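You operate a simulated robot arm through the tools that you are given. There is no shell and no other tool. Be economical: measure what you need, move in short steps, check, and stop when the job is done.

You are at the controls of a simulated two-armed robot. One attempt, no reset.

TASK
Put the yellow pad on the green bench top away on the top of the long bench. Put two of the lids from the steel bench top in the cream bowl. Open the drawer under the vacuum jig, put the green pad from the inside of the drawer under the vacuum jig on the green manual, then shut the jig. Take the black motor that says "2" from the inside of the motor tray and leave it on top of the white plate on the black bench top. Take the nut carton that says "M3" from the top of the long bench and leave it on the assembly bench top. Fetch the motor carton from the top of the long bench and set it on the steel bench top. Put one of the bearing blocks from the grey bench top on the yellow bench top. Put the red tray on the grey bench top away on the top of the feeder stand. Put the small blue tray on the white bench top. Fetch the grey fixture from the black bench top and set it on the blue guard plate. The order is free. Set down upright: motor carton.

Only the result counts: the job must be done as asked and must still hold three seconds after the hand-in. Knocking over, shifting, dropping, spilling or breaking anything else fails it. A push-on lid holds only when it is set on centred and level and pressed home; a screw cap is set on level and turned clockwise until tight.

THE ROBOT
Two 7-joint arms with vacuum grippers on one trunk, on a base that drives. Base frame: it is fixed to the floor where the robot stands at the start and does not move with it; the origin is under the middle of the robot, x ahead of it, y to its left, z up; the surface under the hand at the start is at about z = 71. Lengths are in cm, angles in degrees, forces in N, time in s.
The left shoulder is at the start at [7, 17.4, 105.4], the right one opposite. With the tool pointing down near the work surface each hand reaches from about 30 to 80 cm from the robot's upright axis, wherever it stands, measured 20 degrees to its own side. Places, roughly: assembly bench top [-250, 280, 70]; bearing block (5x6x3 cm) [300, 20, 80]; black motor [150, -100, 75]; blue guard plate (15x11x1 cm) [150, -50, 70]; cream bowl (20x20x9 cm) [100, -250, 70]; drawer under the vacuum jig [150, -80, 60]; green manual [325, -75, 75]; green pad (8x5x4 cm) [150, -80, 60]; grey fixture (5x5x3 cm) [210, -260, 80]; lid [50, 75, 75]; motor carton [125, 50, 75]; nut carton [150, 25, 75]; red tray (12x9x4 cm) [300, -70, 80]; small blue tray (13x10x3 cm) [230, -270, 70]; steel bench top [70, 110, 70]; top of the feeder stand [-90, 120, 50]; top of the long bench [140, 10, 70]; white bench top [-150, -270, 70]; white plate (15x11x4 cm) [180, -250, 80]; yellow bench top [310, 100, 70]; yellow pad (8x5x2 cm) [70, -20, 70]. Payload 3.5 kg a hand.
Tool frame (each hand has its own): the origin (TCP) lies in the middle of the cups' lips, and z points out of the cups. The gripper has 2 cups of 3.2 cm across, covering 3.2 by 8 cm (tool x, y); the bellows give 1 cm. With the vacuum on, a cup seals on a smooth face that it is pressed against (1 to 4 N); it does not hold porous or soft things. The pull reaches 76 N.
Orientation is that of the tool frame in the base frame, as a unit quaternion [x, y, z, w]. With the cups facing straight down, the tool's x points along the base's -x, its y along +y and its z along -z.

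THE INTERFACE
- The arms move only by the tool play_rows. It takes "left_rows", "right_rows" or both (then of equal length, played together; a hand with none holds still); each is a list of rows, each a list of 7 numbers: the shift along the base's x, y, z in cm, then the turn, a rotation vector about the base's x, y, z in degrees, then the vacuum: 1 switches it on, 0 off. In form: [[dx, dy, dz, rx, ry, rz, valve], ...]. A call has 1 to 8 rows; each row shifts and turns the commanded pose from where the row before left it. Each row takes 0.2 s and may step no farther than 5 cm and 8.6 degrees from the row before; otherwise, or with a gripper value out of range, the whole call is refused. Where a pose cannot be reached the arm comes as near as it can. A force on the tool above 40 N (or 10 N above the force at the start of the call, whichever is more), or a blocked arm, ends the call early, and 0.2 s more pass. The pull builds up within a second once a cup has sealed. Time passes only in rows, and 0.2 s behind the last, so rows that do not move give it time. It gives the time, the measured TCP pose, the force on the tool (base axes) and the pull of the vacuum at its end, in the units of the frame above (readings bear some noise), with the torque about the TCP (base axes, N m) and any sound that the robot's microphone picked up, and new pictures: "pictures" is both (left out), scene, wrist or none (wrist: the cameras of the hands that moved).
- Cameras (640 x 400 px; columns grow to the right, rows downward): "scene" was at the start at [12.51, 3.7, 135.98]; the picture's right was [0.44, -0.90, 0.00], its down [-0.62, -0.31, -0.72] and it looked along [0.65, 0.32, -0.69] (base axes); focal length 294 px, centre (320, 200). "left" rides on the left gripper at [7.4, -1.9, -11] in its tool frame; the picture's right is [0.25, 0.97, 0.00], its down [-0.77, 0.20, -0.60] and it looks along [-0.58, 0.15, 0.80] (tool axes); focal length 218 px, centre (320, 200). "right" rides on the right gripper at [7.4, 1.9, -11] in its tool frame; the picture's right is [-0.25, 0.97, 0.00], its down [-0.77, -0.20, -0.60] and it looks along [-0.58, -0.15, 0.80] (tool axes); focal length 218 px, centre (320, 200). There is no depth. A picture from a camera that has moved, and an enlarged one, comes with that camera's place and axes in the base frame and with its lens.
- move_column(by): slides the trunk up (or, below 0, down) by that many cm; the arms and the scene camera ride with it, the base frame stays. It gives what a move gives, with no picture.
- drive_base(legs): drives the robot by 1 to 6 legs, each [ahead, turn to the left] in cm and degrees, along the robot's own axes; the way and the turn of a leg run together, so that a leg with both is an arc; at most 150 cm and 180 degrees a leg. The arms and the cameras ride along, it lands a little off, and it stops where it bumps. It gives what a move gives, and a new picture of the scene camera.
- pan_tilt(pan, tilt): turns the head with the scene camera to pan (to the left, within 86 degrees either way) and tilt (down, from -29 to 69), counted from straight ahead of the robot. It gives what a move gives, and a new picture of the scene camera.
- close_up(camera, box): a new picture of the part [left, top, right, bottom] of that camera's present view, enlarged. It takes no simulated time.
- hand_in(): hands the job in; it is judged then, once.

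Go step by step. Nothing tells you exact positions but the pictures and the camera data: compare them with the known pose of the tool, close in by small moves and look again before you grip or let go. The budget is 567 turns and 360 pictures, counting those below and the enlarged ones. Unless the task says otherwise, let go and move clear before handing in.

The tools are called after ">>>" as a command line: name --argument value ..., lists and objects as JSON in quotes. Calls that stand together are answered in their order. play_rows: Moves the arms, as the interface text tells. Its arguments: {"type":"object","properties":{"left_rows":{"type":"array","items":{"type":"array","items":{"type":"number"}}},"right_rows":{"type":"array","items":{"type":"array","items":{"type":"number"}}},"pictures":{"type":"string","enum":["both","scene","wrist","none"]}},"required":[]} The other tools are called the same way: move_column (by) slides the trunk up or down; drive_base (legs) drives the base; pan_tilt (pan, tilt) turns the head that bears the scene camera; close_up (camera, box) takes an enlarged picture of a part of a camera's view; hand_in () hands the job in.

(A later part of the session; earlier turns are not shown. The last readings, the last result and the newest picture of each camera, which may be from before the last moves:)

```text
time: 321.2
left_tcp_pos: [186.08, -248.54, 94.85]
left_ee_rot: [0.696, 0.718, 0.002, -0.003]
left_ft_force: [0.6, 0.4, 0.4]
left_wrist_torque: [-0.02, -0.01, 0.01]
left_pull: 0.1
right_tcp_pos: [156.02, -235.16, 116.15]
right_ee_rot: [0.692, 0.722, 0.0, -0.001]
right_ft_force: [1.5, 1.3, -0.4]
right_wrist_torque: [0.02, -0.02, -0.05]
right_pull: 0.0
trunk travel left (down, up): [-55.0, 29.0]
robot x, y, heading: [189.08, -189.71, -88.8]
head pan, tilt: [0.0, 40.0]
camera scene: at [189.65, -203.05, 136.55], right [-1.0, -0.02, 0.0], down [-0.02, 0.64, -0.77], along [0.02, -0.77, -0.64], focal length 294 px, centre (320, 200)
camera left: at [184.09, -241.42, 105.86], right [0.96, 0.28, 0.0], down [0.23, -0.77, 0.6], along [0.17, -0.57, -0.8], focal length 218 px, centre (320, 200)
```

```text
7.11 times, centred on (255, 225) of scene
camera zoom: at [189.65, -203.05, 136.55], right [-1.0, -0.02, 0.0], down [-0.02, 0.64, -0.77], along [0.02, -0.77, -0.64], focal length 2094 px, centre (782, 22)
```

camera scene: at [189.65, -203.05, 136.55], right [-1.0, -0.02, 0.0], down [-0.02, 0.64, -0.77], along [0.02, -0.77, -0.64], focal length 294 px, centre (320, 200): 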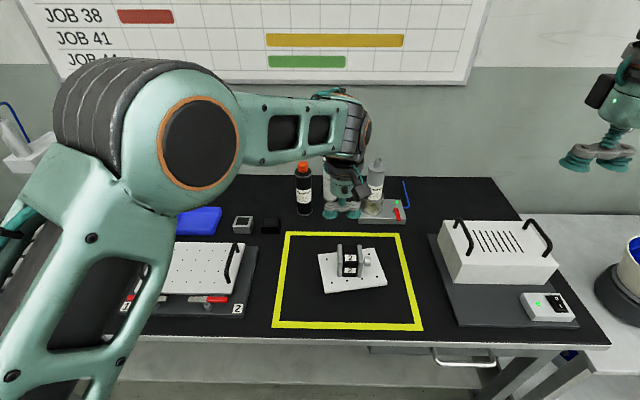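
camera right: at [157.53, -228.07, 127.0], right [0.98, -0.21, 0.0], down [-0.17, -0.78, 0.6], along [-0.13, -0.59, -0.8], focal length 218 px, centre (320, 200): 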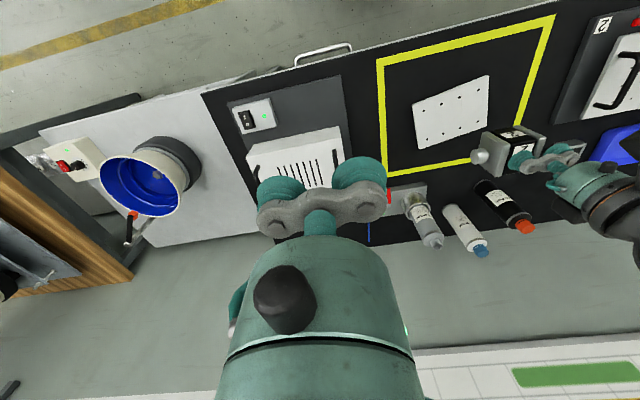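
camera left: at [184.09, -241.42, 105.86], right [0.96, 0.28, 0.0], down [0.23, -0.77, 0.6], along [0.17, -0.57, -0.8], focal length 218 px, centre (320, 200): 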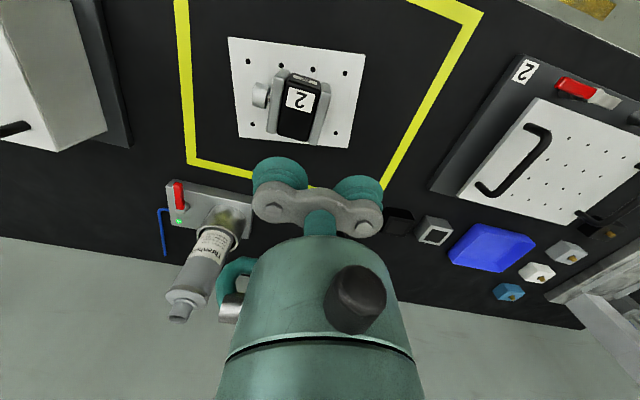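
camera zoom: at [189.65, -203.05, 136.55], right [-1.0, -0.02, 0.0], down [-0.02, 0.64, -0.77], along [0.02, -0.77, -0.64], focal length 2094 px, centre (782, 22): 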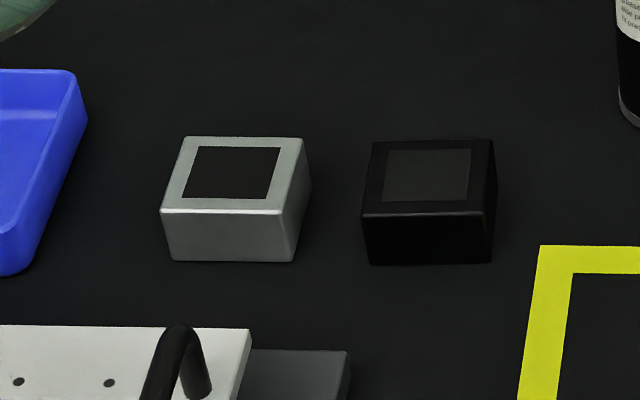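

The dark square looks like a flush inlay, so a centred cup should seal. I drive 8 cm forward for reach and move the left hand over.

>>> play_rows --left_rows '[[0, 0, 4, 0, 0, 0, 0], [4, 0, 1, 0, 0, 0, 0], [4, 0, 0, 0, 0, 0, 0], [4, 0, 0, 0, 0, 0, 0], [4, 0, 0, 0, 0, 0, 0], [4, 0, 0, 0, 0, 0, 0], [4, 0, 0, 0, 0, 0, 0]]' --pictures "none"

>>> drive_base --legs '[[8, 0]]'

>>> close_up --camera "left" --box '[0, 0, 640, 400]'

```text
time: 322.8
left_tcp_pos: [210.22, -248.34, 100.01]
left_ee_rot: [0.698, 0.717, 0.001, -0.001]
left_ft_force: [0.3, 0.3, 0.1]
left_wrist_torque: [0.0, 0.02, -0.01]
left_pull: 0.2
right_tcp_pos: [156.09, -235.17, 116.11]
right_ee_rot: [0.692, 0.722, 0.0, -0.002]
right_ft_force: [0.3, 0.6, -0.8]
right_wrist_torque: [0.0, 0.03, -0.02]
right_pull: 0.1
trunk travel left (down, up): [-55.0, 29.0]
robot x, y, heading: [189.27, -189.87, -88.6]
head pan, tilt: [0.0, 40.0]
```

```text
time: 323.8
left_tcp_pos: [210.22, -256.64, 99.88]
left_ee_rot: [0.698, 0.716, 0.002, -0.001]
left_ft_force: [-0.4, 0.5, 0.3]
left_wrist_torque: [0.0, -0.01, 0.03]
left_pull: 0.1
right_tcp_pos: [156.19, -243.35, 116.17]
right_ee_rot: [0.692, 0.722, 0.0, -0.002]
right_ft_force: [-0.8, -0.1, 0.1]
right_wrist_torque: [0.0, 0.0, 0.0]
right_pull: 0.1
trunk travel left (down, up): [-55.0, 29.0]
robot x, y, heading: [189.48, -197.83, -88.7]
head pan, tilt: [0.0, 40.0]
camera scene: at [189.85, -211.29, 136.54], right [-1.0, -0.02, 0.0], down [-0.02, 0.64, -0.77], along [0.02, -0.77, -0.64], focal length 294 px, centre (320, 200)
```

scene: 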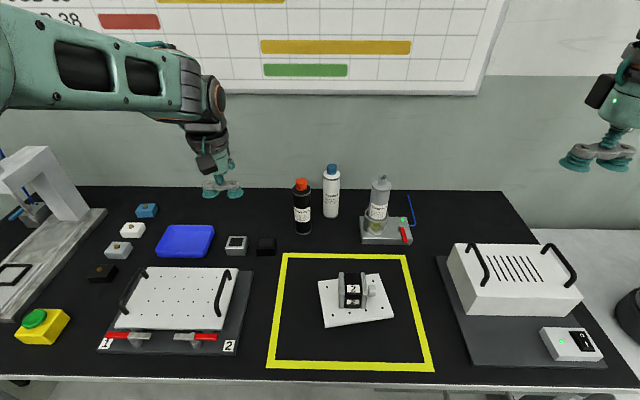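

```text
1.00 times, centred on (320, 200) of left (not enlarged: the box is as wide or as high as the picture)
camera zoom: at [208.06, -249.34, 110.92], right [0.96, 0.28, 0.0], down [0.22, -0.77, 0.6], along [0.17, -0.58, -0.8], focal length 218 px, centre (320, 200)
```

zoom: 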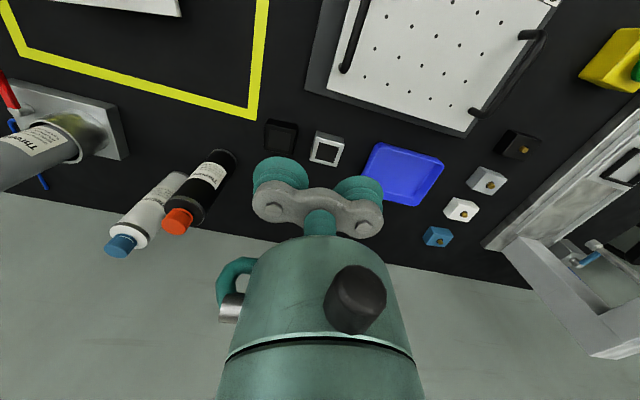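

Fixture centre is about (213.7, -264.7). I place one cup over it, the other between it and the blue tray.

>>> play_rows --left_rows '[[2, -2.7, -3, 0, 0, 0, 0], [2, -2.7, -3, 0, 0, 0, 0], [1.9, -2.7, -3, 0, 0, 0, 0], [0, 0, -3.5, 0, 0, 0, 0], [0, 0, -2.5, 0, 0, 0, 0], [0, 0, 0, 0, 0, 0, 0]]' --pictures "wrist"

>>> close_up --camera "left" --box '[220, 100, 420, 225]'

```text
time: 325.2
left_tcp_pos: [215.95, -264.67, 85.15]
left_ee_rot: [0.698, 0.716, 0.002, -0.001]
left_ft_force: [0.2, -0.8, 1.0]
left_wrist_torque: [-0.06, 0.01, -0.01]
left_pull: 0.0
right_tcp_pos: [156.15, -243.11, 116.13]
right_ee_rot: [0.693, 0.721, 0.001, -0.001]
right_ft_force: [-0.2, -1.0, -1.1]
right_wrist_torque: [-0.05, 0.0, 0.03]
right_pull: 0.1
trunk travel left (down, up): [-55.0, 29.0]
robot x, y, heading: [189.3, -197.84, -88.6]
head pan, tilt: [0.0, 40.0]
camera left: at [213.87, -257.43, 96.0], right [0.96, 0.28, 0.0], down [0.22, -0.77, 0.6], along [0.17, -0.58, -0.8], focal length 218 px, centre (320, 200)
```

left: 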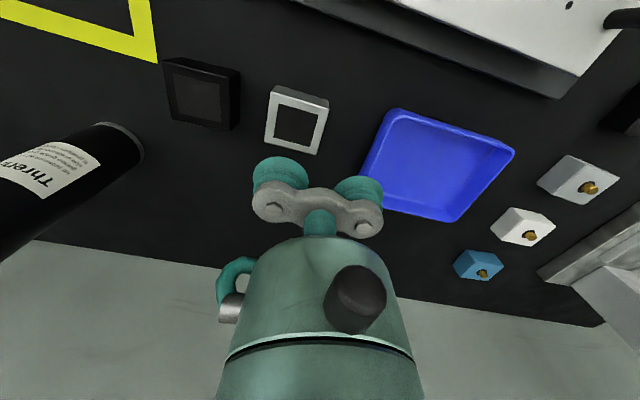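

```text
3.20 times, centred on (320, 162) of left
camera zoom: at [213.87, -257.43, 96.0], right [0.96, 0.28, 0.0], down [0.22, -0.77, 0.6], along [0.17, -0.58, -0.8], focal length 698 px, centre (320, 320)
```

zoom: 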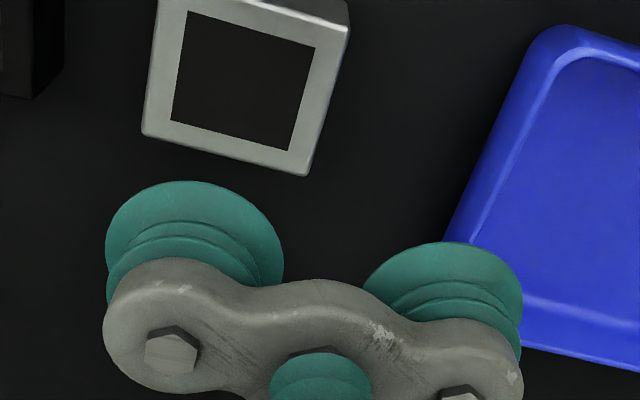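

Fixture centre confirmed (213.7, -264.3). I lower with vacuum.

>>> play_rows --left_rows '[[0.1, 0.4, -4, 0, 0, 0, 1], [0, 0, -3, 0, 0, 0, 1], [0, 0, -1, 0, 0, 0, 1], [0, 0, -0.5, 0, 0, 0, 1], [0, 0, -0.4, 0, 0, 0, 1], [0, 0, 0, 0, 0, 0, 1], [0, 0, 0, 0, 0, 0, 1]]' --pictures "none"

```text
time: 326.8
left_tcp_pos: [216.07, -264.1, 76.4]
left_ee_rot: [0.698, 0.716, 0.0, 0.002]
left_ft_force: [7.6, -5.5, 30.0]
left_wrist_torque: [0.05, 1.33, 0.13]
left_pull: 38.0
right_tcp_pos: [156.03, -243.02, 116.25]
right_ee_rot: [0.693, 0.721, -0.001, 0.001]
right_ft_force: [-1.6, 0.8, 0.7]
right_wrist_torque: [-0.02, -0.04, 0.02]
right_pull: 0.0
trunk travel left (down, up): [-55.0, 29.0]
robot x, y, heading: [189.6, -198.21, -88.4]
head pan, tilt: [0.0, 40.0]
```

Sealed. I lift it slowly.

>>> play_rows --left_rows '[[0, 0, 0.4, 0, 0, 0, 1], [0, 0, 0.6, 0, 0, 0, 1], [0, 0, 1.5, 0, 0, 0, 1], [0, 0, 3, 0, 0, 0, 1], [0, 0, 4, 0, 0, 0, 1], [0, 0, 4, 0, 0, 0, 1], [0, 0, 4, 0, 0, 0, 1], [0, 0, 4, 0, 0, 0, 1]]' --pictures "wrist"

```text
time: 328.6
left_tcp_pos: [216.16, -264.21, 97.82]
left_ee_rot: [0.698, 0.716, 0.003, 0.0]
left_ft_force: [0.0, -0.8, -2.4]
left_wrist_torque: [-0.02, 0.86, -0.02]
left_pull: 37.6
right_tcp_pos: [156.2, -243.18, 116.26]
right_ee_rot: [0.692, 0.722, 0.0, 0.0]
right_ft_force: [0.0, 0.3, 0.2]
right_wrist_torque: [-0.01, 0.0, 0.0]
right_pull: 0.0
trunk travel left (down, up): [-55.0, 29.0]
robot x, y, heading: [189.02, -197.78, -88.8]
head pan, tilt: [0.0, 40.0]
camera left: at [213.99, -256.97, 108.81], right [0.96, 0.28, 0.0], down [0.22, -0.77, 0.6], along [0.17, -0.58, -0.8], focal length 218 px, centre (320, 200)
```

left: 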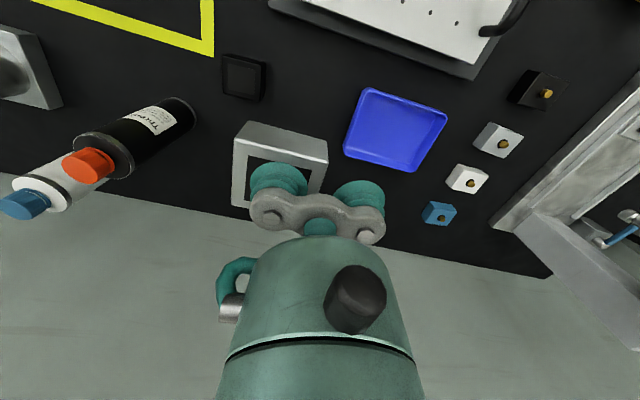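

Fixture held. Since a hand is free, I will also take the blue tray with the right hand now. I retract the left hand and shift along the bench.

>>> play_rows --left_rows '[[0, 3, 2, 0, 0, 0, 1], [-1, 4, 2, 0, 0, 0, 1], [-1.5, 4, 2, 0, 0, 0, 1], [-2, 4, 1, 0, 0, 0, 1], [-2, 4, 0, 0, 0, 0, 1], [-2, 4, 0, 0, 0, 0, 1], [-2, 4, 0, 0, 0, 0, 1]]' --pictures "none"

>>> drive_base --legs '[[-8, 0], [0, 88.7], [40, 0], [0, -70]]'

>>> pan_tilt --pan -10 --tilt 45

```text
time: 330.2
left_tcp_pos: [205.58, -237.17, 104.8]
left_ee_rot: [0.698, 0.716, 0.001, 0.0]
left_ft_force: [-0.2, 0.6, -1.0]
left_wrist_torque: [-0.02, 0.84, 0.02]
left_pull: 37.9
right_tcp_pos: [156.41, -243.18, 116.19]
right_ee_rot: [0.692, 0.722, -0.001, -0.002]
right_ft_force: [-0.1, -0.5, 0.2]
right_wrist_torque: [0.02, -0.01, 0.0]
right_pull: 0.0
trunk travel left (down, up): [-55.0, 29.0]
robot x, y, heading: [189.54, -197.7, -88.3]
head pan, tilt: [0.0, 40.0]
```

```text
time: 340.4
left_tcp_pos: [257.55, -220.77, 104.69]
left_ee_rot: [0.572, 0.82, 0.001, -0.001]
left_ft_force: [-0.1, 0.7, -2.0]
left_wrist_torque: [-0.3, 0.82, -0.02]
left_pull: 38.4
right_tcp_pos: [212.52, -242.18, 116.23]
right_ee_rot: [0.566, 0.825, 0.0, -0.001]
right_ft_force: [0.1, 0.1, 0.6]
right_wrist_torque: [-0.02, 0.01, -0.03]
right_pull: 0.1
trunk travel left (down, up): [-55.0, 29.0]
robot x, y, heading: [229.95, -188.85, -69.8]
head pan, tilt: [0.0, 40.0]
camera scene: at [234.28, -201.12, 136.54], right [-0.94, -0.34, 0.0], down [-0.22, 0.6, -0.77], along [0.26, -0.72, -0.64], focal length 294 px, centre (320, 200)
```

scene: 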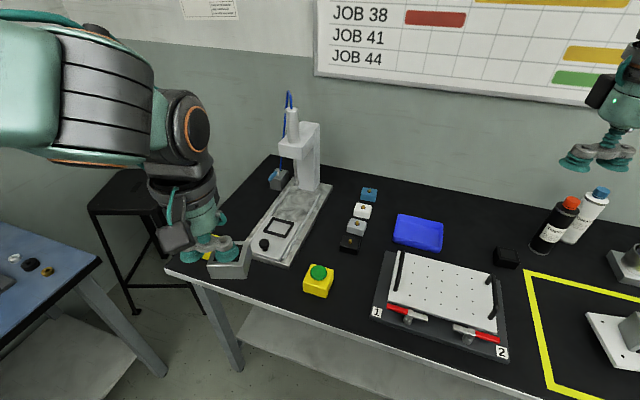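

```text
time: 341.1
left_tcp_pos: [257.51, -220.75, 104.68]
left_ee_rot: [0.573, 0.82, 0.002, -0.001]
left_ft_force: [-0.8, -0.4, -1.3]
left_wrist_torque: [-0.3, 0.86, 0.02]
left_pull: 37.9
right_tcp_pos: [212.67, -242.31, 116.11]
right_ee_rot: [0.566, 0.824, 0.0, -0.001]
right_ft_force: [0.7, 1.2, -0.1]
right_wrist_torque: [0.0, 0.02, 0.01]
right_pull: 0.0
trunk travel left (down, up): [-55.0, 29.0]
robot x, y, heading: [229.41, -188.35, -70.1]
head pan, tilt: [-10.0, 45.0]
camera scene: at [232.8, -201.14, 135.82], right [-0.98, -0.18, 0.0], down [-0.12, 0.7, -0.71], along [0.12, -0.7, -0.71], focal length 294 px, centre (320, 200)
```

scene: 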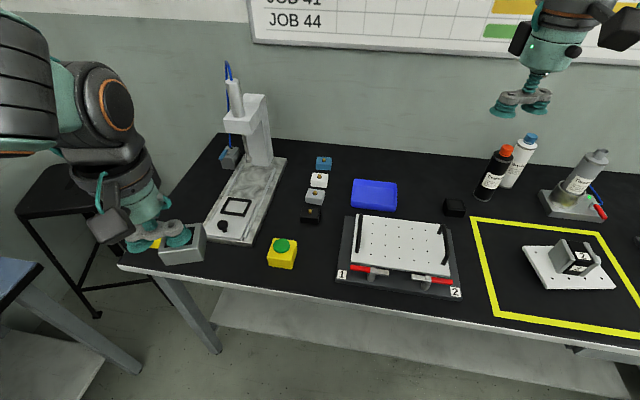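

Blue tray at about (227.7, -266.5). I drive 7 cm closer and bring the right hand above it.

>>> drive_base --legs '[[7, 0]]'

>>> play_rows --right_rows '[[2, -3, -1, 0, 0, -5, 0], [2.5, -3, -1, 0, 0, -5, 0], [2.5, -3, -2, 0, 0, -5, 0], [2.5, -3, -3, 0, 0, -5, 0], [2, -2.5, -3, 0, 0, 0, 0], [1, -2, -4, 0, 0, 0, 0], [0, 0, -4, 0, 0, 0, 0], [0, 0, -3, 0, 0, 0, 0]]'

```text
time: 342.1
left_tcp_pos: [259.82, -227.4, 104.58]
left_ee_rot: [0.573, 0.82, 0.002, -0.001]
left_ft_force: [-0.3, -0.2, -1.3]
left_wrist_torque: [-0.3, 0.82, 0.0]
left_pull: 38.1
right_tcp_pos: [215.0, -248.83, 116.0]
right_ee_rot: [0.567, 0.824, -0.001, -0.001]
right_ft_force: [-0.4, 0.1, 0.0]
right_wrist_torque: [0.01, 0.03, -0.01]
right_pull: 0.0
trunk travel left (down, up): [-55.0, 29.0]
robot x, y, heading: [232.14, -194.59, -70.1]
head pan, tilt: [-10.0, 45.0]
camera scene: at [235.18, -207.69, 135.81], right [-0.98, -0.17, 0.0], down [-0.12, 0.7, -0.71], along [0.12, -0.7, -0.71], focal length 294 px, centre (320, 200)
```

scene: 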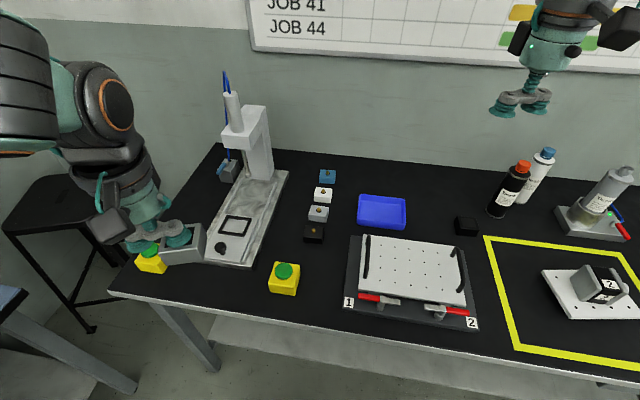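

```text
time: 343.9
left_tcp_pos: [259.94, -227.26, 104.61]
left_ee_rot: [0.573, 0.819, 0.002, 0.0]
left_ft_force: [0.1, -0.4, -1.5]
left_wrist_torque: [-0.3, 0.83, 0.0]
left_pull: 37.7
right_tcp_pos: [227.41, -265.24, 95.1]
right_ee_rot: [0.701, 0.713, 0.001, 0.0]
right_ft_force: [0.8, 0.1, 0.0]
right_wrist_torque: [-0.03, 0.05, 0.01]
right_pull: 0.3
trunk travel left (down, up): [-55.0, 29.0]
robot x, y, heading: [232.12, -194.98, -69.9]
head pan, tilt: [-10.0, 45.0]
camera scene: at [235.15, -207.7, 135.81], right [-0.98, -0.17, 0.0], down [-0.12, 0.7, -0.71], along [0.12, -0.7, -0.71], focal length 294 px, centre (320, 200)
camera right: at [229.2, -257.89, 105.98], right [0.97, -0.24, 0.0], down [-0.19, -0.78, 0.6], along [-0.14, -0.59, -0.8], focal length 218 px, centre (320, 200)
```

scene: 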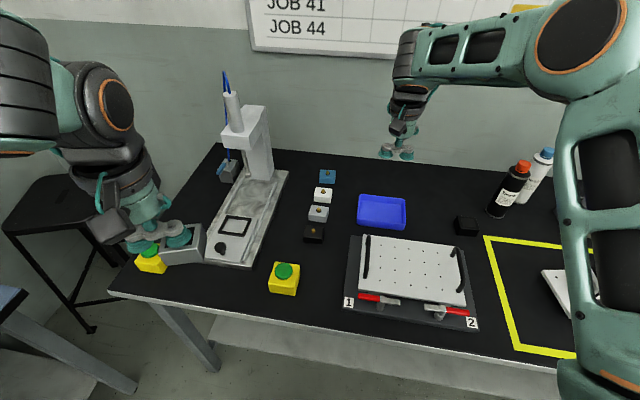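
right: 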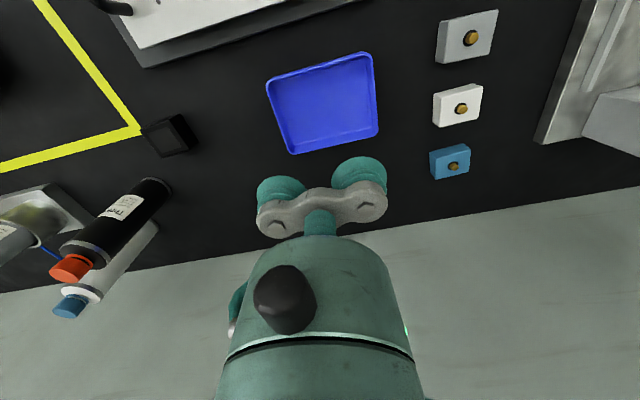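

Tray aligned with the cups; its centre is (228.2, -265.3). I descend into it.

>>> play_rows --right_rows '[[0.8, -0.1, -4.5, 0, 0, 0, 0], [0, 0, -4.5, 0, 0, 0, 0], [0, 0, -4.5, 0, 0, 0, 1], [0, 0, -3.5, 0, 0, 0, 1], [0, 0, -1.5, 0, 0, 0, 1], [0, 0, -0.8, 0, 0, 0, 1], [0, 0, -0.5, 0, 0, 0, 1], [0, 0, 0, 0, 0, 0, 1]]' --pictures "wrist"

```text
time: 345.7
left_tcp_pos: [259.81, -227.27, 104.57]
left_ee_rot: [0.573, 0.82, 0.001, -0.001]
left_ft_force: [0.3, 0.6, -0.6]
left_wrist_torque: [-0.28, 0.82, 0.0]
left_pull: 37.2
right_tcp_pos: [228.45, -265.33, 75.42]
right_ee_rot: [0.701, 0.713, 0.0, -0.001]
right_ft_force: [0.5, 0.0, 0.8]
right_wrist_torque: [0.02, 0.01, 0.02]
right_pull: 0.0
trunk travel left (down, up): [-55.0, 29.0]
robot x, y, heading: [231.82, -194.96, -69.9]
head pan, tilt: [-10.0, 45.0]
camera right: at [230.09, -258.0, 86.26], right [0.97, -0.24, 0.0], down [-0.19, -0.78, 0.6], along [-0.14, -0.59, -0.8], focal length 218 px, centre (320, 200)
```

right: 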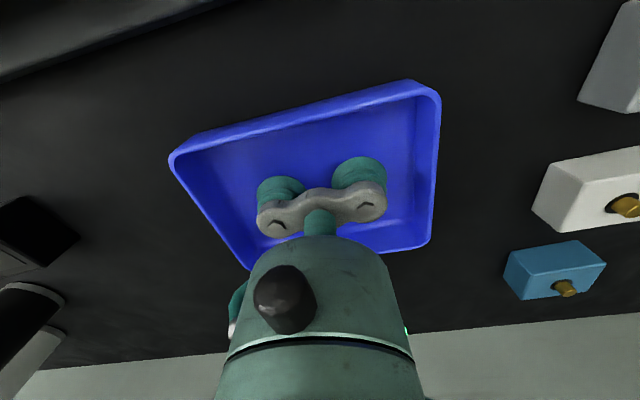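

Nicely inside the tray. I go down the rest in small steps.

>>> play_rows --right_rows '[[0, 0, -0.5, 0, 0, 0, 1], [0, 0, -0.4, 0, 0, 0, 1], [0, 0, -0.4, 0, 0, 0, 1], [0, 0, -0.3, 0, 0, 0, 1], [0, 0, 0, 0, 0, 0, 1], [0, 0, 0, 0, 0, 0, 1]]' --pictures "none"

```text
time: 347.1
left_tcp_pos: [259.94, -226.89, 104.79]
left_ee_rot: [0.573, 0.819, 0.0, 0.0]
left_ft_force: [-0.4, 0.3, -1.9]
left_wrist_torque: [-0.32, 0.83, -0.01]
left_pull: 37.2
right_tcp_pos: [228.37, -265.28, 74.14]
right_ee_rot: [0.701, 0.713, -0.002, 0.003]
right_ft_force: [-0.1, -12.4, 36.1]
right_wrist_torque: [0.24, 0.03, -0.01]
right_pull: 75.9
trunk travel left (down, up): [-55.0, 29.0]
robot x, y, heading: [231.62, -194.84, -70.1]
head pan, tilt: [-10.0, 45.0]
```

Both cups sealed (75.9 N). I lift the tray and tuck it in.

>>> play_rows --right_rows '[[0, 0, 0.6, 0, 0, 0, 1], [0, 0, 1, 0, 0, 0, 1], [0, 0, 2.5, 0, 0, 0, 1], [0, 0, 4, 0, 0, 0, 1], [0, 0, 4, 0, 0, 0, 1], [0, 0.5, 4, 0, 0, 0, 1], [-1, 2, 4, 0, 0, 0, 1], [-2, 3, 3, 0, 0, 0, 1]]' --pictures "none"

>>> play_rows --right_rows '[[-2, 3, 3, 0, 0, 5, 1], [-2, 3, 2, 0, 0, 5, 1], [-2, 3, 2, 0, 0, 5, 1], [-2, 3, 1, 0, 0, 5, 1], [-1, 3, 0, 0, 0, 0, 1]]' --pictures "scene"

```text
time: 348.9
left_tcp_pos: [259.8, -227.05, 104.68]
left_ee_rot: [0.572, 0.82, 0.001, 0.001]
left_ft_force: [0.2, 0.3, -1.0]
left_wrist_torque: [-0.29, 0.79, 0.03]
left_pull: 38.0
right_tcp_pos: [225.23, -259.73, 97.04]
right_ee_rot: [0.701, 0.713, 0.0, 0.0]
right_ft_force: [-0.6, 0.2, -1.1]
right_wrist_torque: [-0.01, -0.04, 0.01]
right_pull: 75.6
trunk travel left (down, up): [-55.0, 29.0]
robot x, y, heading: [231.96, -195.15, -69.9]
head pan, tilt: [-10.0, 45.0]
```

```text
time: 350.1
left_tcp_pos: [260.15, -227.08, 104.66]
left_ee_rot: [0.573, 0.82, -0.001, -0.001]
left_ft_force: [0.6, 0.3, -2.8]
left_wrist_torque: [-0.32, 0.83, -0.02]
left_pull: 38.2
right_tcp_pos: [216.66, -245.75, 104.2]
right_ee_rot: [0.566, 0.824, -0.001, -0.001]
right_ft_force: [0.3, -0.1, -1.6]
right_wrist_torque: [-0.04, 0.01, 0.0]
right_pull: 75.9
right hand out of reach, approached as far as the arm can: row 4
trunk travel left (down, up): [-55.0, 29.0]
robot x, y, heading: [231.67, -195.06, -69.9]
head pan, tilt: [-10.0, 45.0]
camera scene: at [235.41, -207.46, 135.83], right [-0.98, -0.17, 0.0], down [-0.13, 0.7, -0.71], along [0.12, -0.7, -0.71], focal length 294 px, centre (320, 200)
```

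scene: 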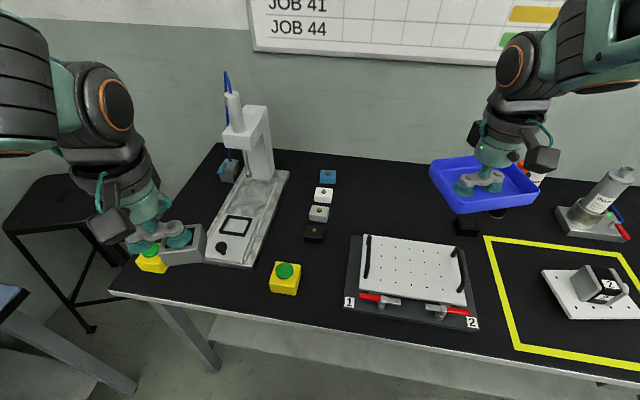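

Both objects are held. I drive back into the aisle and up to the blue guard plate.

>>> drive_base --legs '[[-12, 0], [0, 160], [140, 0]]'

```text
time: 364.4
left_tcp_pos: [219.34, -2.44, 104.62]
left_ee_rot: [-0.694, 0.72, -0.001, -0.002]
left_ft_force: [-0.3, -0.4, -2.1]
left_wrist_torque: [-0.04, -0.86, 0.02]
left_pull: 37.7
right_tcp_pos: [266.45, -1.52, 104.02]
right_ee_rot: [-0.7, 0.714, -0.001, 0.0]
right_ft_force: [-0.1, -0.7, -2.0]
right_wrist_torque: [-0.01, 0.05, 0.01]
right_pull: 75.1
trunk travel left (down, up): [-55.0, 29.0]
robot x, y, heading: [233.08, -42.91, 87.7]
head pan, tilt: [-10.0, 45.0]
camera scene: at [235.04, -29.98, 135.82], right [0.98, -0.21, 0.0], down [-0.15, -0.69, -0.71], along [0.15, 0.69, -0.71], focal length 294 px, centre (320, 200)
```

scene: 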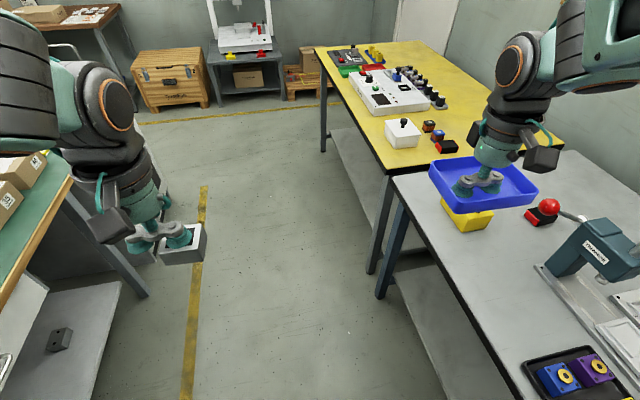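

I go a little further, turn to face the long bench and close in.

>>> drive_base --legs '[[16, 0], [0, 92], [18, 0]]'

>>> pan_tilt --pan 15 --tilt 45

```text
time: 370.8
left_tcp_pos: [175.29, -40.85, 104.77]
left_ee_rot: [1.0, -0.011, 0.002, 0.001]
left_ft_force: [1.0, -0.1, -1.2]
left_wrist_torque: [0.87, -0.06, -0.01]
left_pull: 38.1
right_tcp_pos: [173.46, 6.28, 103.94]
right_ee_rot: [1.0, -0.002, 0.001, -0.001]
right_ft_force: [-0.1, 1.1, -1.2]
right_wrist_torque: [-0.03, -0.02, -0.02]
right_pull: 75.5
trunk travel left (down, up): [-55.0, 29.0]
robot x, y, heading: [215.47, -26.4, 178.9]
head pan, tilt: [-10.0, 45.0]
camera scene: at [202.58, -24.75, 135.81], right [0.2, 0.98, 0.0], down [0.69, -0.14, -0.71], along [-0.69, 0.14, -0.71], focal length 294 px, centre (320, 200)
```

scene: 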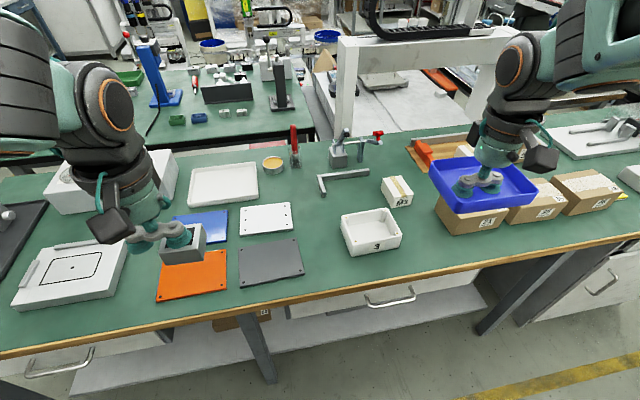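

```text
time: 371.7
left_tcp_pos: [175.28, -40.71, 104.71]
left_ee_rot: [1.0, -0.011, 0.001, 0.001]
left_ft_force: [-0.2, -0.6, -1.8]
left_wrist_torque: [0.89, -0.04, 0.01]
left_pull: 37.4
right_tcp_pos: [173.67, 6.34, 103.98]
right_ee_rot: [1.0, -0.003, 0.001, -0.001]
right_ft_force: [-0.9, -0.8, -0.9]
right_wrist_torque: [-0.01, 0.02, 0.02]
right_pull: 75.3
trunk travel left (down, up): [-55.0, 29.0]
robot x, y, heading: [215.27, -26.87, 178.7]
head pan, tilt: [15.0, 45.0]
camera scene: at [202.75, -28.25, 135.82], right [-0.24, 0.97, 0.0], down [0.69, 0.17, -0.71], along [-0.69, -0.17, -0.71], focal length 294 px, centre (320, 200)
```

scene: 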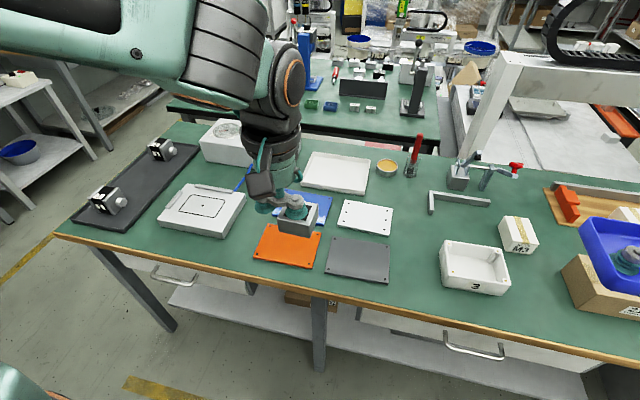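

I move the left hand toward the blue plate and look with the wrist camera.

>>> play_rows --left_rows '[[-4, -1, 0, 0, 0, 0, 1], [-4, -1, 0, 0, 0, 0, 1], [-4, -1, 0, 0, 0, 0, 1], [-4, -1, -1, 0, 0, 0, 1], [-4, -1, -2, 0, 0, 0, 1], [-3, -1, -3, 0, 0, 0, 1], [0, 0, -4, 0, 0, 0, 1]]' --pictures "wrist"

```text
time: 373.3
left_tcp_pos: [152.13, -46.88, 94.53]
left_ee_rot: [1.0, -0.01, 0.001, 0.001]
left_ft_force: [0.1, 0.0, -1.6]
left_wrist_torque: [0.88, 0.0, -0.01]
left_pull: 37.5
right_tcp_pos: [173.61, 6.3, 103.84]
right_ee_rot: [1.0, -0.002, 0.001, -0.001]
right_ft_force: [-0.4, 0.2, -0.4]
right_wrist_torque: [0.01, 0.0, 0.03]
right_pull: 75.7
trunk travel left (down, up): [-55.0, 29.0]
robot x, y, heading: [215.48, -26.53, 178.8]
head pan, tilt: [15.0, 45.0]
camera left: at [159.71, -45.06, 105.55], right [0.23, -0.97, 0.0], down [-0.78, -0.18, 0.6], along [-0.59, -0.14, -0.8], focal length 218 px, centre (320, 200)
```

left: 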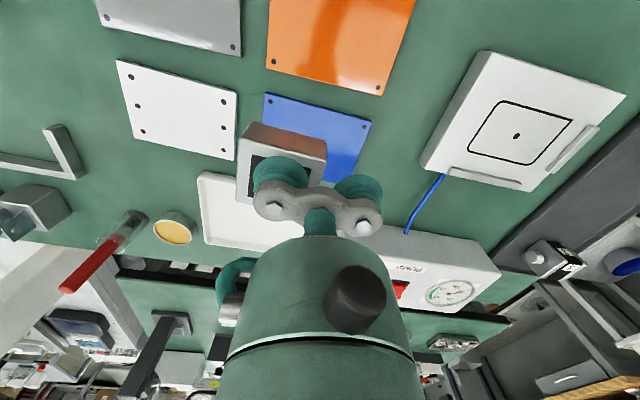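

Blue plate centre is (146.3, -47). I centre the fixture over it and lower.

>>> play_rows --left_rows '[[-2.9, -1.2, -2, 0, 0, 0, 1], [-2.9, -1.3, -2, 0, 0, 0, 1], [0, 0, -3.5, 0, 0, 0, 1], [0, 0, -3.5, 0, 0, 0, 1], [0, 0, -2, 0, 0, 0, 1], [0, 0, -1, 0, 0, 0, 1], [0, 0, 0, 0, 0, 0, 1]]' --pictures "both"

```text
time: 374.9
left_tcp_pos: [146.39, -49.14, 80.64]
left_ee_rot: [1.0, -0.011, 0.0, 0.001]
left_ft_force: [0.8, -0.3, -2.0]
left_wrist_torque: [0.87, 0.04, 0.01]
left_pull: 37.3
right_tcp_pos: [173.49, 6.36, 103.95]
right_ee_rot: [1.0, -0.003, 0.0, -0.001]
right_ft_force: [0.2, 0.6, -0.5]
right_wrist_torque: [0.01, 0.05, 0.02]
right_pull: 75.4
trunk travel left (down, up): [-55.0, 29.0]
robot x, y, heading: [215.52, -26.51, 179.0]
head pan, tilt: [15.0, 45.0]
camera scene: at [202.7, -28.26, 135.82], right [-0.24, 0.97, 0.0], down [0.69, 0.17, -0.71], along [-0.69, -0.17, -0.71], focal length 294 px, centre (320, 200)
camera left: at [153.8, -47.46, 91.53], right [0.23, -0.97, 0.0], down [-0.78, -0.18, 0.6], along [-0.59, -0.14, -0.8], focal length 218 px, centre (320, 200)
```

scene: 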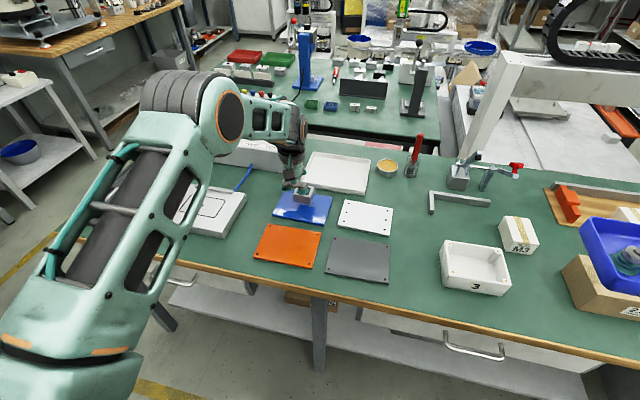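
left: 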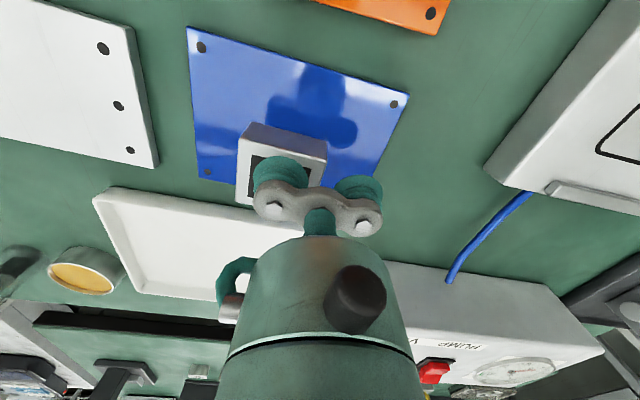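

Centred. Lower to contact.

>>> play_rows --left_rows '[[0, 0, -1.5, 0, 0, 0, 1], [0, 0, -0.8, 0, 0, 0, 1], [0, 0, -0.5, 0, 0, 0, 1], [0, 0, -0.4, 0, 0, 0, 1], [0, 0, -0.3, 0, 0, 0, 1], [0, 0, 0, 0, 0, 0, 1]]' --pictures "none"

```text
time: 376.3
left_tcp_pos: [146.5, -49.32, 77.47]
left_ee_rot: [1.0, -0.011, -0.002, 0.0]
left_ft_force: [-10.3, -2.9, 28.9]
left_wrist_torque: [1.25, -0.13, 0.13]
left_pull: 38.0
right_tcp_pos: [173.74, 6.45, 104.06]
right_ee_rot: [1.0, -0.002, 0.0, 0.0]
right_ft_force: [0.5, 0.6, -0.9]
right_wrist_torque: [-0.01, 0.01, -0.02]
right_pull: 75.9
trunk travel left (down, up): [-55.0, 29.0]
robot x, y, heading: [215.55, -26.34, 179.0]
head pan, tilt: [15.0, 45.0]
```

>>> play_rows --left_rows '[[0, 0, 0.3, 0, 0, 0, 1], [0, 0, 0, 0, 0, 0, 0], [0, 0, 0, 0, 0, 0, 0], [0, 0, 0, 0, 0, 0, 0], [0, 0, 0.8, 0, 0, 0, 0], [0, 0, 3, 0, 0, 0, 0], [0, 0, 4.5, 0, 0, 0, 0], [0, 0, 4.5, 0, 0, 0, 0]]' --pictures "wrist"

```text
time: 378.1
left_tcp_pos: [146.64, -49.3, 90.15]
left_ee_rot: [1.0, -0.01, 0.001, 0.001]
left_ft_force: [1.0, -0.2, -0.1]
left_wrist_torque: [-0.02, -0.01, 0.03]
left_pull: 0.2
right_tcp_pos: [173.78, 6.49, 103.99]
right_ee_rot: [1.0, -0.003, 0.0, -0.001]
right_ft_force: [0.6, 0.7, -0.7]
right_wrist_torque: [-0.01, 0.03, 0.0]
right_pull: 75.7
trunk travel left (down, up): [-55.0, 29.0]
robot x, y, heading: [215.79, -26.71, 178.6]
head pan, tilt: [15.0, 45.0]
camera left: at [154.1, -47.59, 101.04], right [0.23, -0.97, 0.0], down [-0.78, -0.18, 0.6], along [-0.59, -0.14, -0.8], focal length 218 px, centre (320, 200)
```

left: 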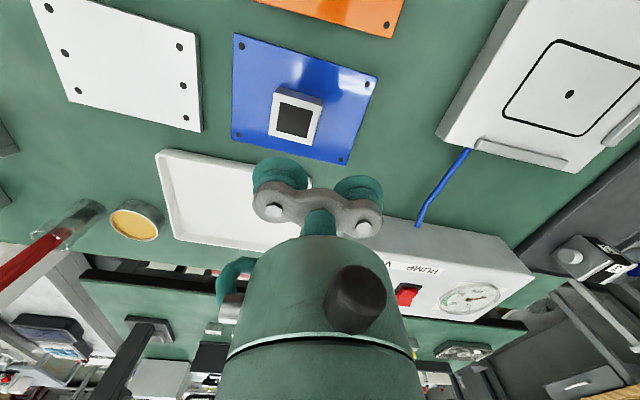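

The fixture sits on the blue plate. Next I take the red tray with the left hand: tuck in, and drive to face the grey bench.

>>> play_rows --left_rows '[[0, 0, 4, 0, 0, 0, 0], [2, 1, 4, 0, 0, 0, 0], [4, 1, 2, 0, 0, 0, 0], [4, 1, 1, 0, 0, 0, 0], [4, 1, 1, 0, 0, 0, 0], [4, 1, 1, 0, 0, 0, 0], [4, 1, 0, 0, 0, 0, 0], [3, 0, 0, 0, 0, 0, 0]]' --pictures "none"

>>> drive_base --legs '[[-18, 0], [0, 91], [64, 0], [0, 90]]'

>>> pan_tilt --pan 15 --tilt 45

```text
time: 379.9
left_tcp_pos: [171.49, -43.08, 103.32]
left_ee_rot: [1.0, -0.01, 0.001, 0.001]
left_ft_force: [0.3, 0.0, 0.5]
left_wrist_torque: [0.01, -0.01, 0.01]
left_pull: 0.0
right_tcp_pos: [173.6, 6.37, 103.98]
right_ee_rot: [1.0, -0.003, 0.001, -0.001]
right_ft_force: [0.6, -0.2, -1.6]
right_wrist_torque: [-0.01, 0.01, 0.02]
right_pull: 74.7
trunk travel left (down, up): [-55.0, 29.0]
robot x, y, heading: [215.48, -26.54, 178.6]
head pan, tilt: [15.0, 45.0]
```

```text
time: 392.2
left_tcp_pos: [277.5, -75.57, 103.31]
left_ee_rot: [0.017, 1.0, 0.001, -0.002]
left_ft_force: [-0.4, -0.4, 0.5]
left_wrist_torque: [-0.01, -0.01, -0.04]
left_pull: 0.2
right_tcp_pos: [274.79, -124.96, 103.93]
right_ee_rot: [0.008, 1.0, -0.001, -0.001]
right_ft_force: [-0.7, 0.4, -1.2]
right_wrist_torque: [-0.01, 0.02, -0.02]
right_pull: 76.1
trunk travel left (down, up): [-55.0, 29.0]
robot x, y, heading: [233.07, -91.4, -2.2]
head pan, tilt: [15.0, 45.0]
camera scene: at [246.26, -89.95, 135.82], right [0.22, -0.97, 0.0], down [-0.69, -0.16, -0.71], along [0.69, 0.16, -0.71], focal length 294 px, centre (320, 200)
```

scene: 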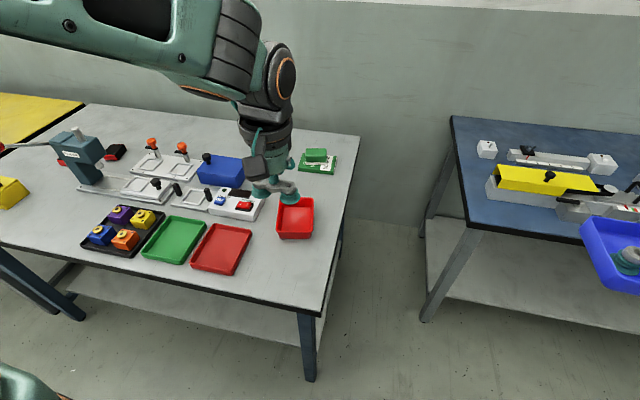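

```text
time: 392.9
left_tcp_pos: [277.5, -75.54, 103.22]
left_ee_rot: [0.017, 1.0, 0.0, -0.002]
left_ft_force: [0.0, -0.6, 0.7]
left_wrist_torque: [0.0, -0.02, 0.0]
left_pull: 0.0
right_tcp_pos: [274.8, -125.0, 103.93]
right_ee_rot: [0.009, 1.0, -0.001, -0.001]
right_ft_force: [-0.5, 0.3, -1.0]
right_wrist_torque: [0.0, 0.0, 0.01]
right_pull: 75.5
trunk travel left (down, up): [-55.0, 29.0]
robot x, y, heading: [233.35, -91.88, -2.0]
head pan, tilt: [15.0, 45.0]
camera scene: at [246.26, -89.95, 135.82], right [0.22, -0.97, 0.0], down [-0.69, -0.16, -0.71], along [0.69, 0.16, -0.71], focal length 294 px, centre (320, 200)
```

scene: 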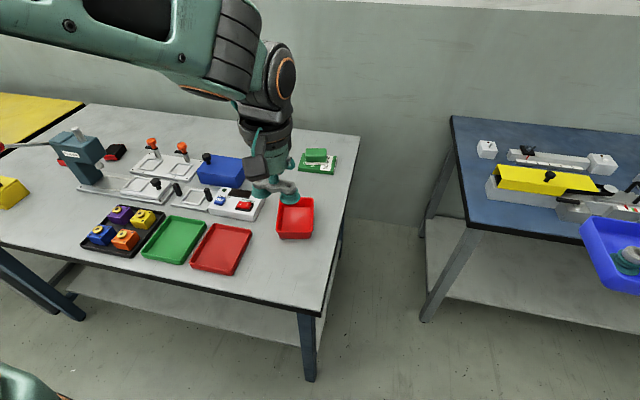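

The deep red tray (297, -71) is the 12×9×4 one. I move the left hand above it for a closer view.

>>> play_rows --left_rows '[[4.5, 1, 0, 0, 0, 0, 0], [4.5, 1, 0, 0, 0, 0, 0], [4.5, 1, -1, 0, 0, 0, 0], [4, 1, -2, 0, 0, 0, 0], [1, 0, -4, 0, 0, 0, 0]]' --pictures "wrist"

```text
time: 394.1
left_tcp_pos: [295.84, -71.51, 96.22]
left_ee_rot: [0.016, 1.0, 0.001, -0.001]
left_ft_force: [-0.2, -0.3, -0.1]
left_wrist_torque: [-0.01, -0.02, 0.0]
left_pull: 0.1
right_tcp_pos: [274.78, -125.08, 103.94]
right_ee_rot: [0.009, 1.0, -0.001, 0.0]
right_ft_force: [0.5, -0.4, -1.3]
right_wrist_torque: [-0.01, -0.03, 0.03]
right_pull: 75.2
trunk travel left (down, up): [-55.0, 29.0]
robot x, y, heading: [233.36, -91.83, -2.2]
head pan, tilt: [15.0, 45.0]
camera left: at [288.6, -73.24, 107.25], right [-0.22, 0.98, 0.0], down [0.78, 0.17, 0.6], along [0.59, 0.13, -0.8], focal length 218 px, centre (320, 200)
```

left: 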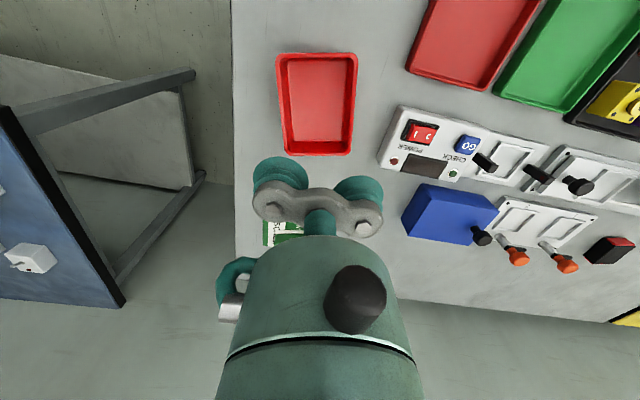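

The tray's long axis points along x (yaw about 12°), so I rotate the left tool by -76° to align the cups.

>>> play_rows --left_rows '[[0.3, -0.2, 0, 0, 0, -8.5, 0], [0.3, -0.2, 0, 0, 0, -8.5, 0], [0, 0, 0, 0, 0, -8.5, 0], [0, 0, 0, 0, 0, -8.5, 0], [0, 0, 0, 0, 0, -8.5, 0], [0, 0, 0, 0, 0, -8.5, 0], [0, 0, 0, 0, 0, -8.5, 0], [0, 0, 0, 0, 0, -8.5, 0]]' --pictures "none"

>>> play_rows --left_rows '[[0, 0, -2, 0, 0, -8, 0], [0, 0, -3, 0, 0, 0, 0], [0, 0, -3, 0, 0, 0, 0], [0, 0, 0, 0, 0, 0, 0]]' --pictures "wrist"

```text
time: 395.9
left_tcp_pos: [296.53, -71.99, 96.37]
left_ee_rot: [0.575, 0.818, 0.002, -0.001]
left_ft_force: [0.2, -0.4, -0.4]
left_wrist_torque: [0.02, 0.04, 0.02]
left_pull: 0.1
right_tcp_pos: [274.54, -124.93, 104.0]
right_ee_rot: [0.008, 1.0, -0.001, -0.001]
right_ft_force: [-0.6, 0.4, -0.7]
right_wrist_torque: [0.01, 0.01, -0.01]
right_pull: 74.7
trunk travel left (down, up): [-55.0, 29.0]
robot x, y, heading: [232.9, -91.84, -1.9]
head pan, tilt: [15.0, 45.0]
```

```text
time: 396.9
left_tcp_pos: [296.36, -71.93, 88.32]
left_ee_rot: [0.629, 0.777, 0.002, -0.001]
left_ft_force: [0.1, 0.5, -0.3]
left_wrist_torque: [0.02, -0.03, 0.01]
left_pull: 0.0
right_tcp_pos: [274.64, -125.09, 103.97]
right_ee_rot: [0.008, 1.0, -0.001, -0.001]
right_ft_force: [-0.3, 0.2, -1.1]
right_wrist_torque: [0.02, -0.04, 0.02]
right_pull: 75.7
trunk travel left (down, up): [-55.0, 29.0]
robot x, y, heading: [233.42, -91.61, -1.8]
head pan, tilt: [15.0, 45.0]
camera left: at [293.1, -65.28, 99.32], right [0.89, 0.45, 0.0], down [0.36, -0.71, 0.6], along [0.27, -0.54, -0.8], focal length 218 px, centre (320, 200)
```

left: 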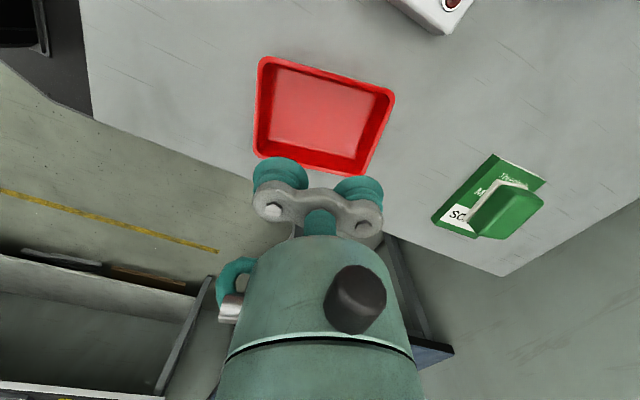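

Aligned. I descend into the red tray.

>>> play_rows --left_rows '[[0, 0.3, -4, 0, 0, 0, 1], [0, 0, -4, 0, 0, 0, 1], [0, 0, -3, 0, 0, 0, 1], [0, 0, -1.5, 0, 0, 0, 1], [0, 0, -0.5, 0, 0, 0, 1], [0, 0, -0.5, 0, 0, 0, 1], [0, 0, -0.4, 0, 0, 0, 1], [0, 0, 0, 0, 0, 0, 1]]' --pictures "wrist"

```text
time: 398.6
left_tcp_pos: [296.64, -71.74, 74.43]
left_ee_rot: [0.629, 0.778, 0.002, 0.0]
left_ft_force: [-1.3, -0.2, -0.1]
left_wrist_torque: [-0.15, 0.15, 0.0]
left_pull: 75.6
right_tcp_pos: [274.59, -124.91, 104.06]
right_ee_rot: [0.009, 1.0, -0.001, -0.001]
right_ft_force: [0.3, 0.1, -0.7]
right_wrist_torque: [0.0, 0.01, 0.02]
right_pull: 75.2
trunk travel left (down, up): [-55.0, 29.0]
robot x, y, heading: [233.11, -91.65, -2.1]
head pan, tilt: [15.0, 45.0]
camera left: at [293.17, -65.02, 85.41], right [0.89, 0.45, 0.0], down [0.36, -0.71, 0.6], along [0.27, -0.54, -0.8], focal length 218 px, centre (320, 200)
```

left: 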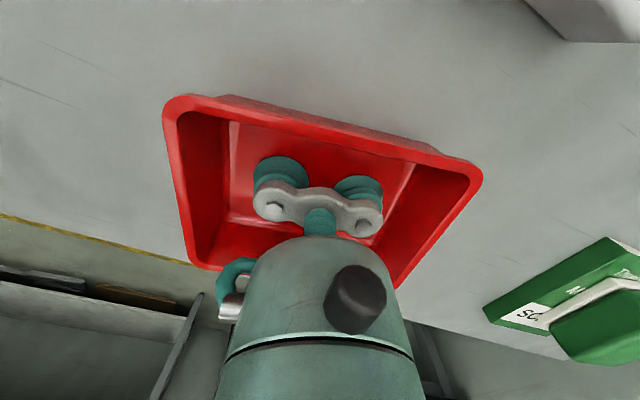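

Both cups sealed. I lift and retract, rotating the tool back to neutral.

>>> play_rows --left_rows '[[0, 0, 0.6, 0, 0, 0, 1], [0, 0, 1.5, 0, 0, 0, 1], [0, 0, 3, 0, 0, 0, 1], [0, 0, 4, 0, 0, 0, 1], [0, 0, 4.5, 0, 0, 0, 1], [0, 0, 4.5, 0, 0, 8.4, 1], [0, 0, 4.5, 0, 0, 8.4, 1], [-1, 0, 4, 0, 0, 8.4, 1]]' --pictures "none"

>>> play_rows --left_rows '[[-3, 0, 3, 0, 0, 8.4, 1], [-4, 0, 1, 0, 0, 8.4, 1], [-4, 0, 0, 0, 0, 8.4, 1], [-4, 0, 0, 0, 0, 8.4, 1], [-4, 0, 0, 0, 0, 8.4, 1], [0, 0, 0, 0, 0, 8.4, 1]]' --pictures "scene"

```text
time: 400.4
left_tcp_pos: [295.22, -71.77, 101.06]
left_ee_rot: [0.443, 0.896, 0.001, 0.0]
left_ft_force: [-0.4, 0.5, 0.4]
left_wrist_torque: [0.0, -0.05, -0.03]
left_pull: 75.8
right_tcp_pos: [274.59, -125.0, 103.96]
right_ee_rot: [0.009, 1.0, -0.001, 0.001]
right_ft_force: [0.4, -0.2, -1.0]
right_wrist_torque: [-0.02, -0.05, -0.03]
right_pull: 75.5
trunk travel left (down, up): [-55.0, 29.0]
robot x, y, heading: [233.22, -91.53, -1.9]
head pan, tilt: [15.0, 45.0]
```

```text
time: 401.9
left_tcp_pos: [276.6, -71.32, 105.24]
left_ee_rot: [0.017, 1.0, -0.023, 0.001]
left_ft_force: [-0.7, 0.4, -1.5]
left_wrist_torque: [0.01, 0.04, 0.0]
left_pull: 76.0
right_tcp_pos: [274.71, -124.9, 103.98]
right_ee_rot: [0.009, 1.0, -0.002, -0.001]
right_ft_force: [0.1, -0.1, -1.6]
right_wrist_torque: [0.0, 0.05, -0.03]
right_pull: 75.4
trunk travel left (down, up): [-55.0, 29.0]
robot x, y, heading: [233.31, -91.62, -1.9]
head pan, tilt: [15.0, 45.0]
camera scene: at [246.34, -90.34, 135.7], right [0.14, -0.99, 0.0], down [-0.71, -0.1, -0.7], along [0.69, 0.1, -0.72], focal length 294 px, centre (320, 200)
```

scene: 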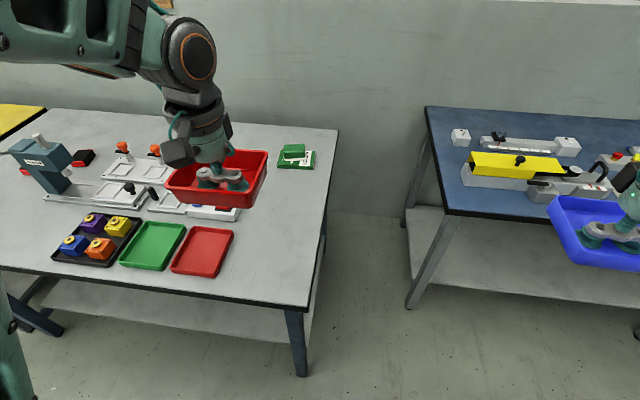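

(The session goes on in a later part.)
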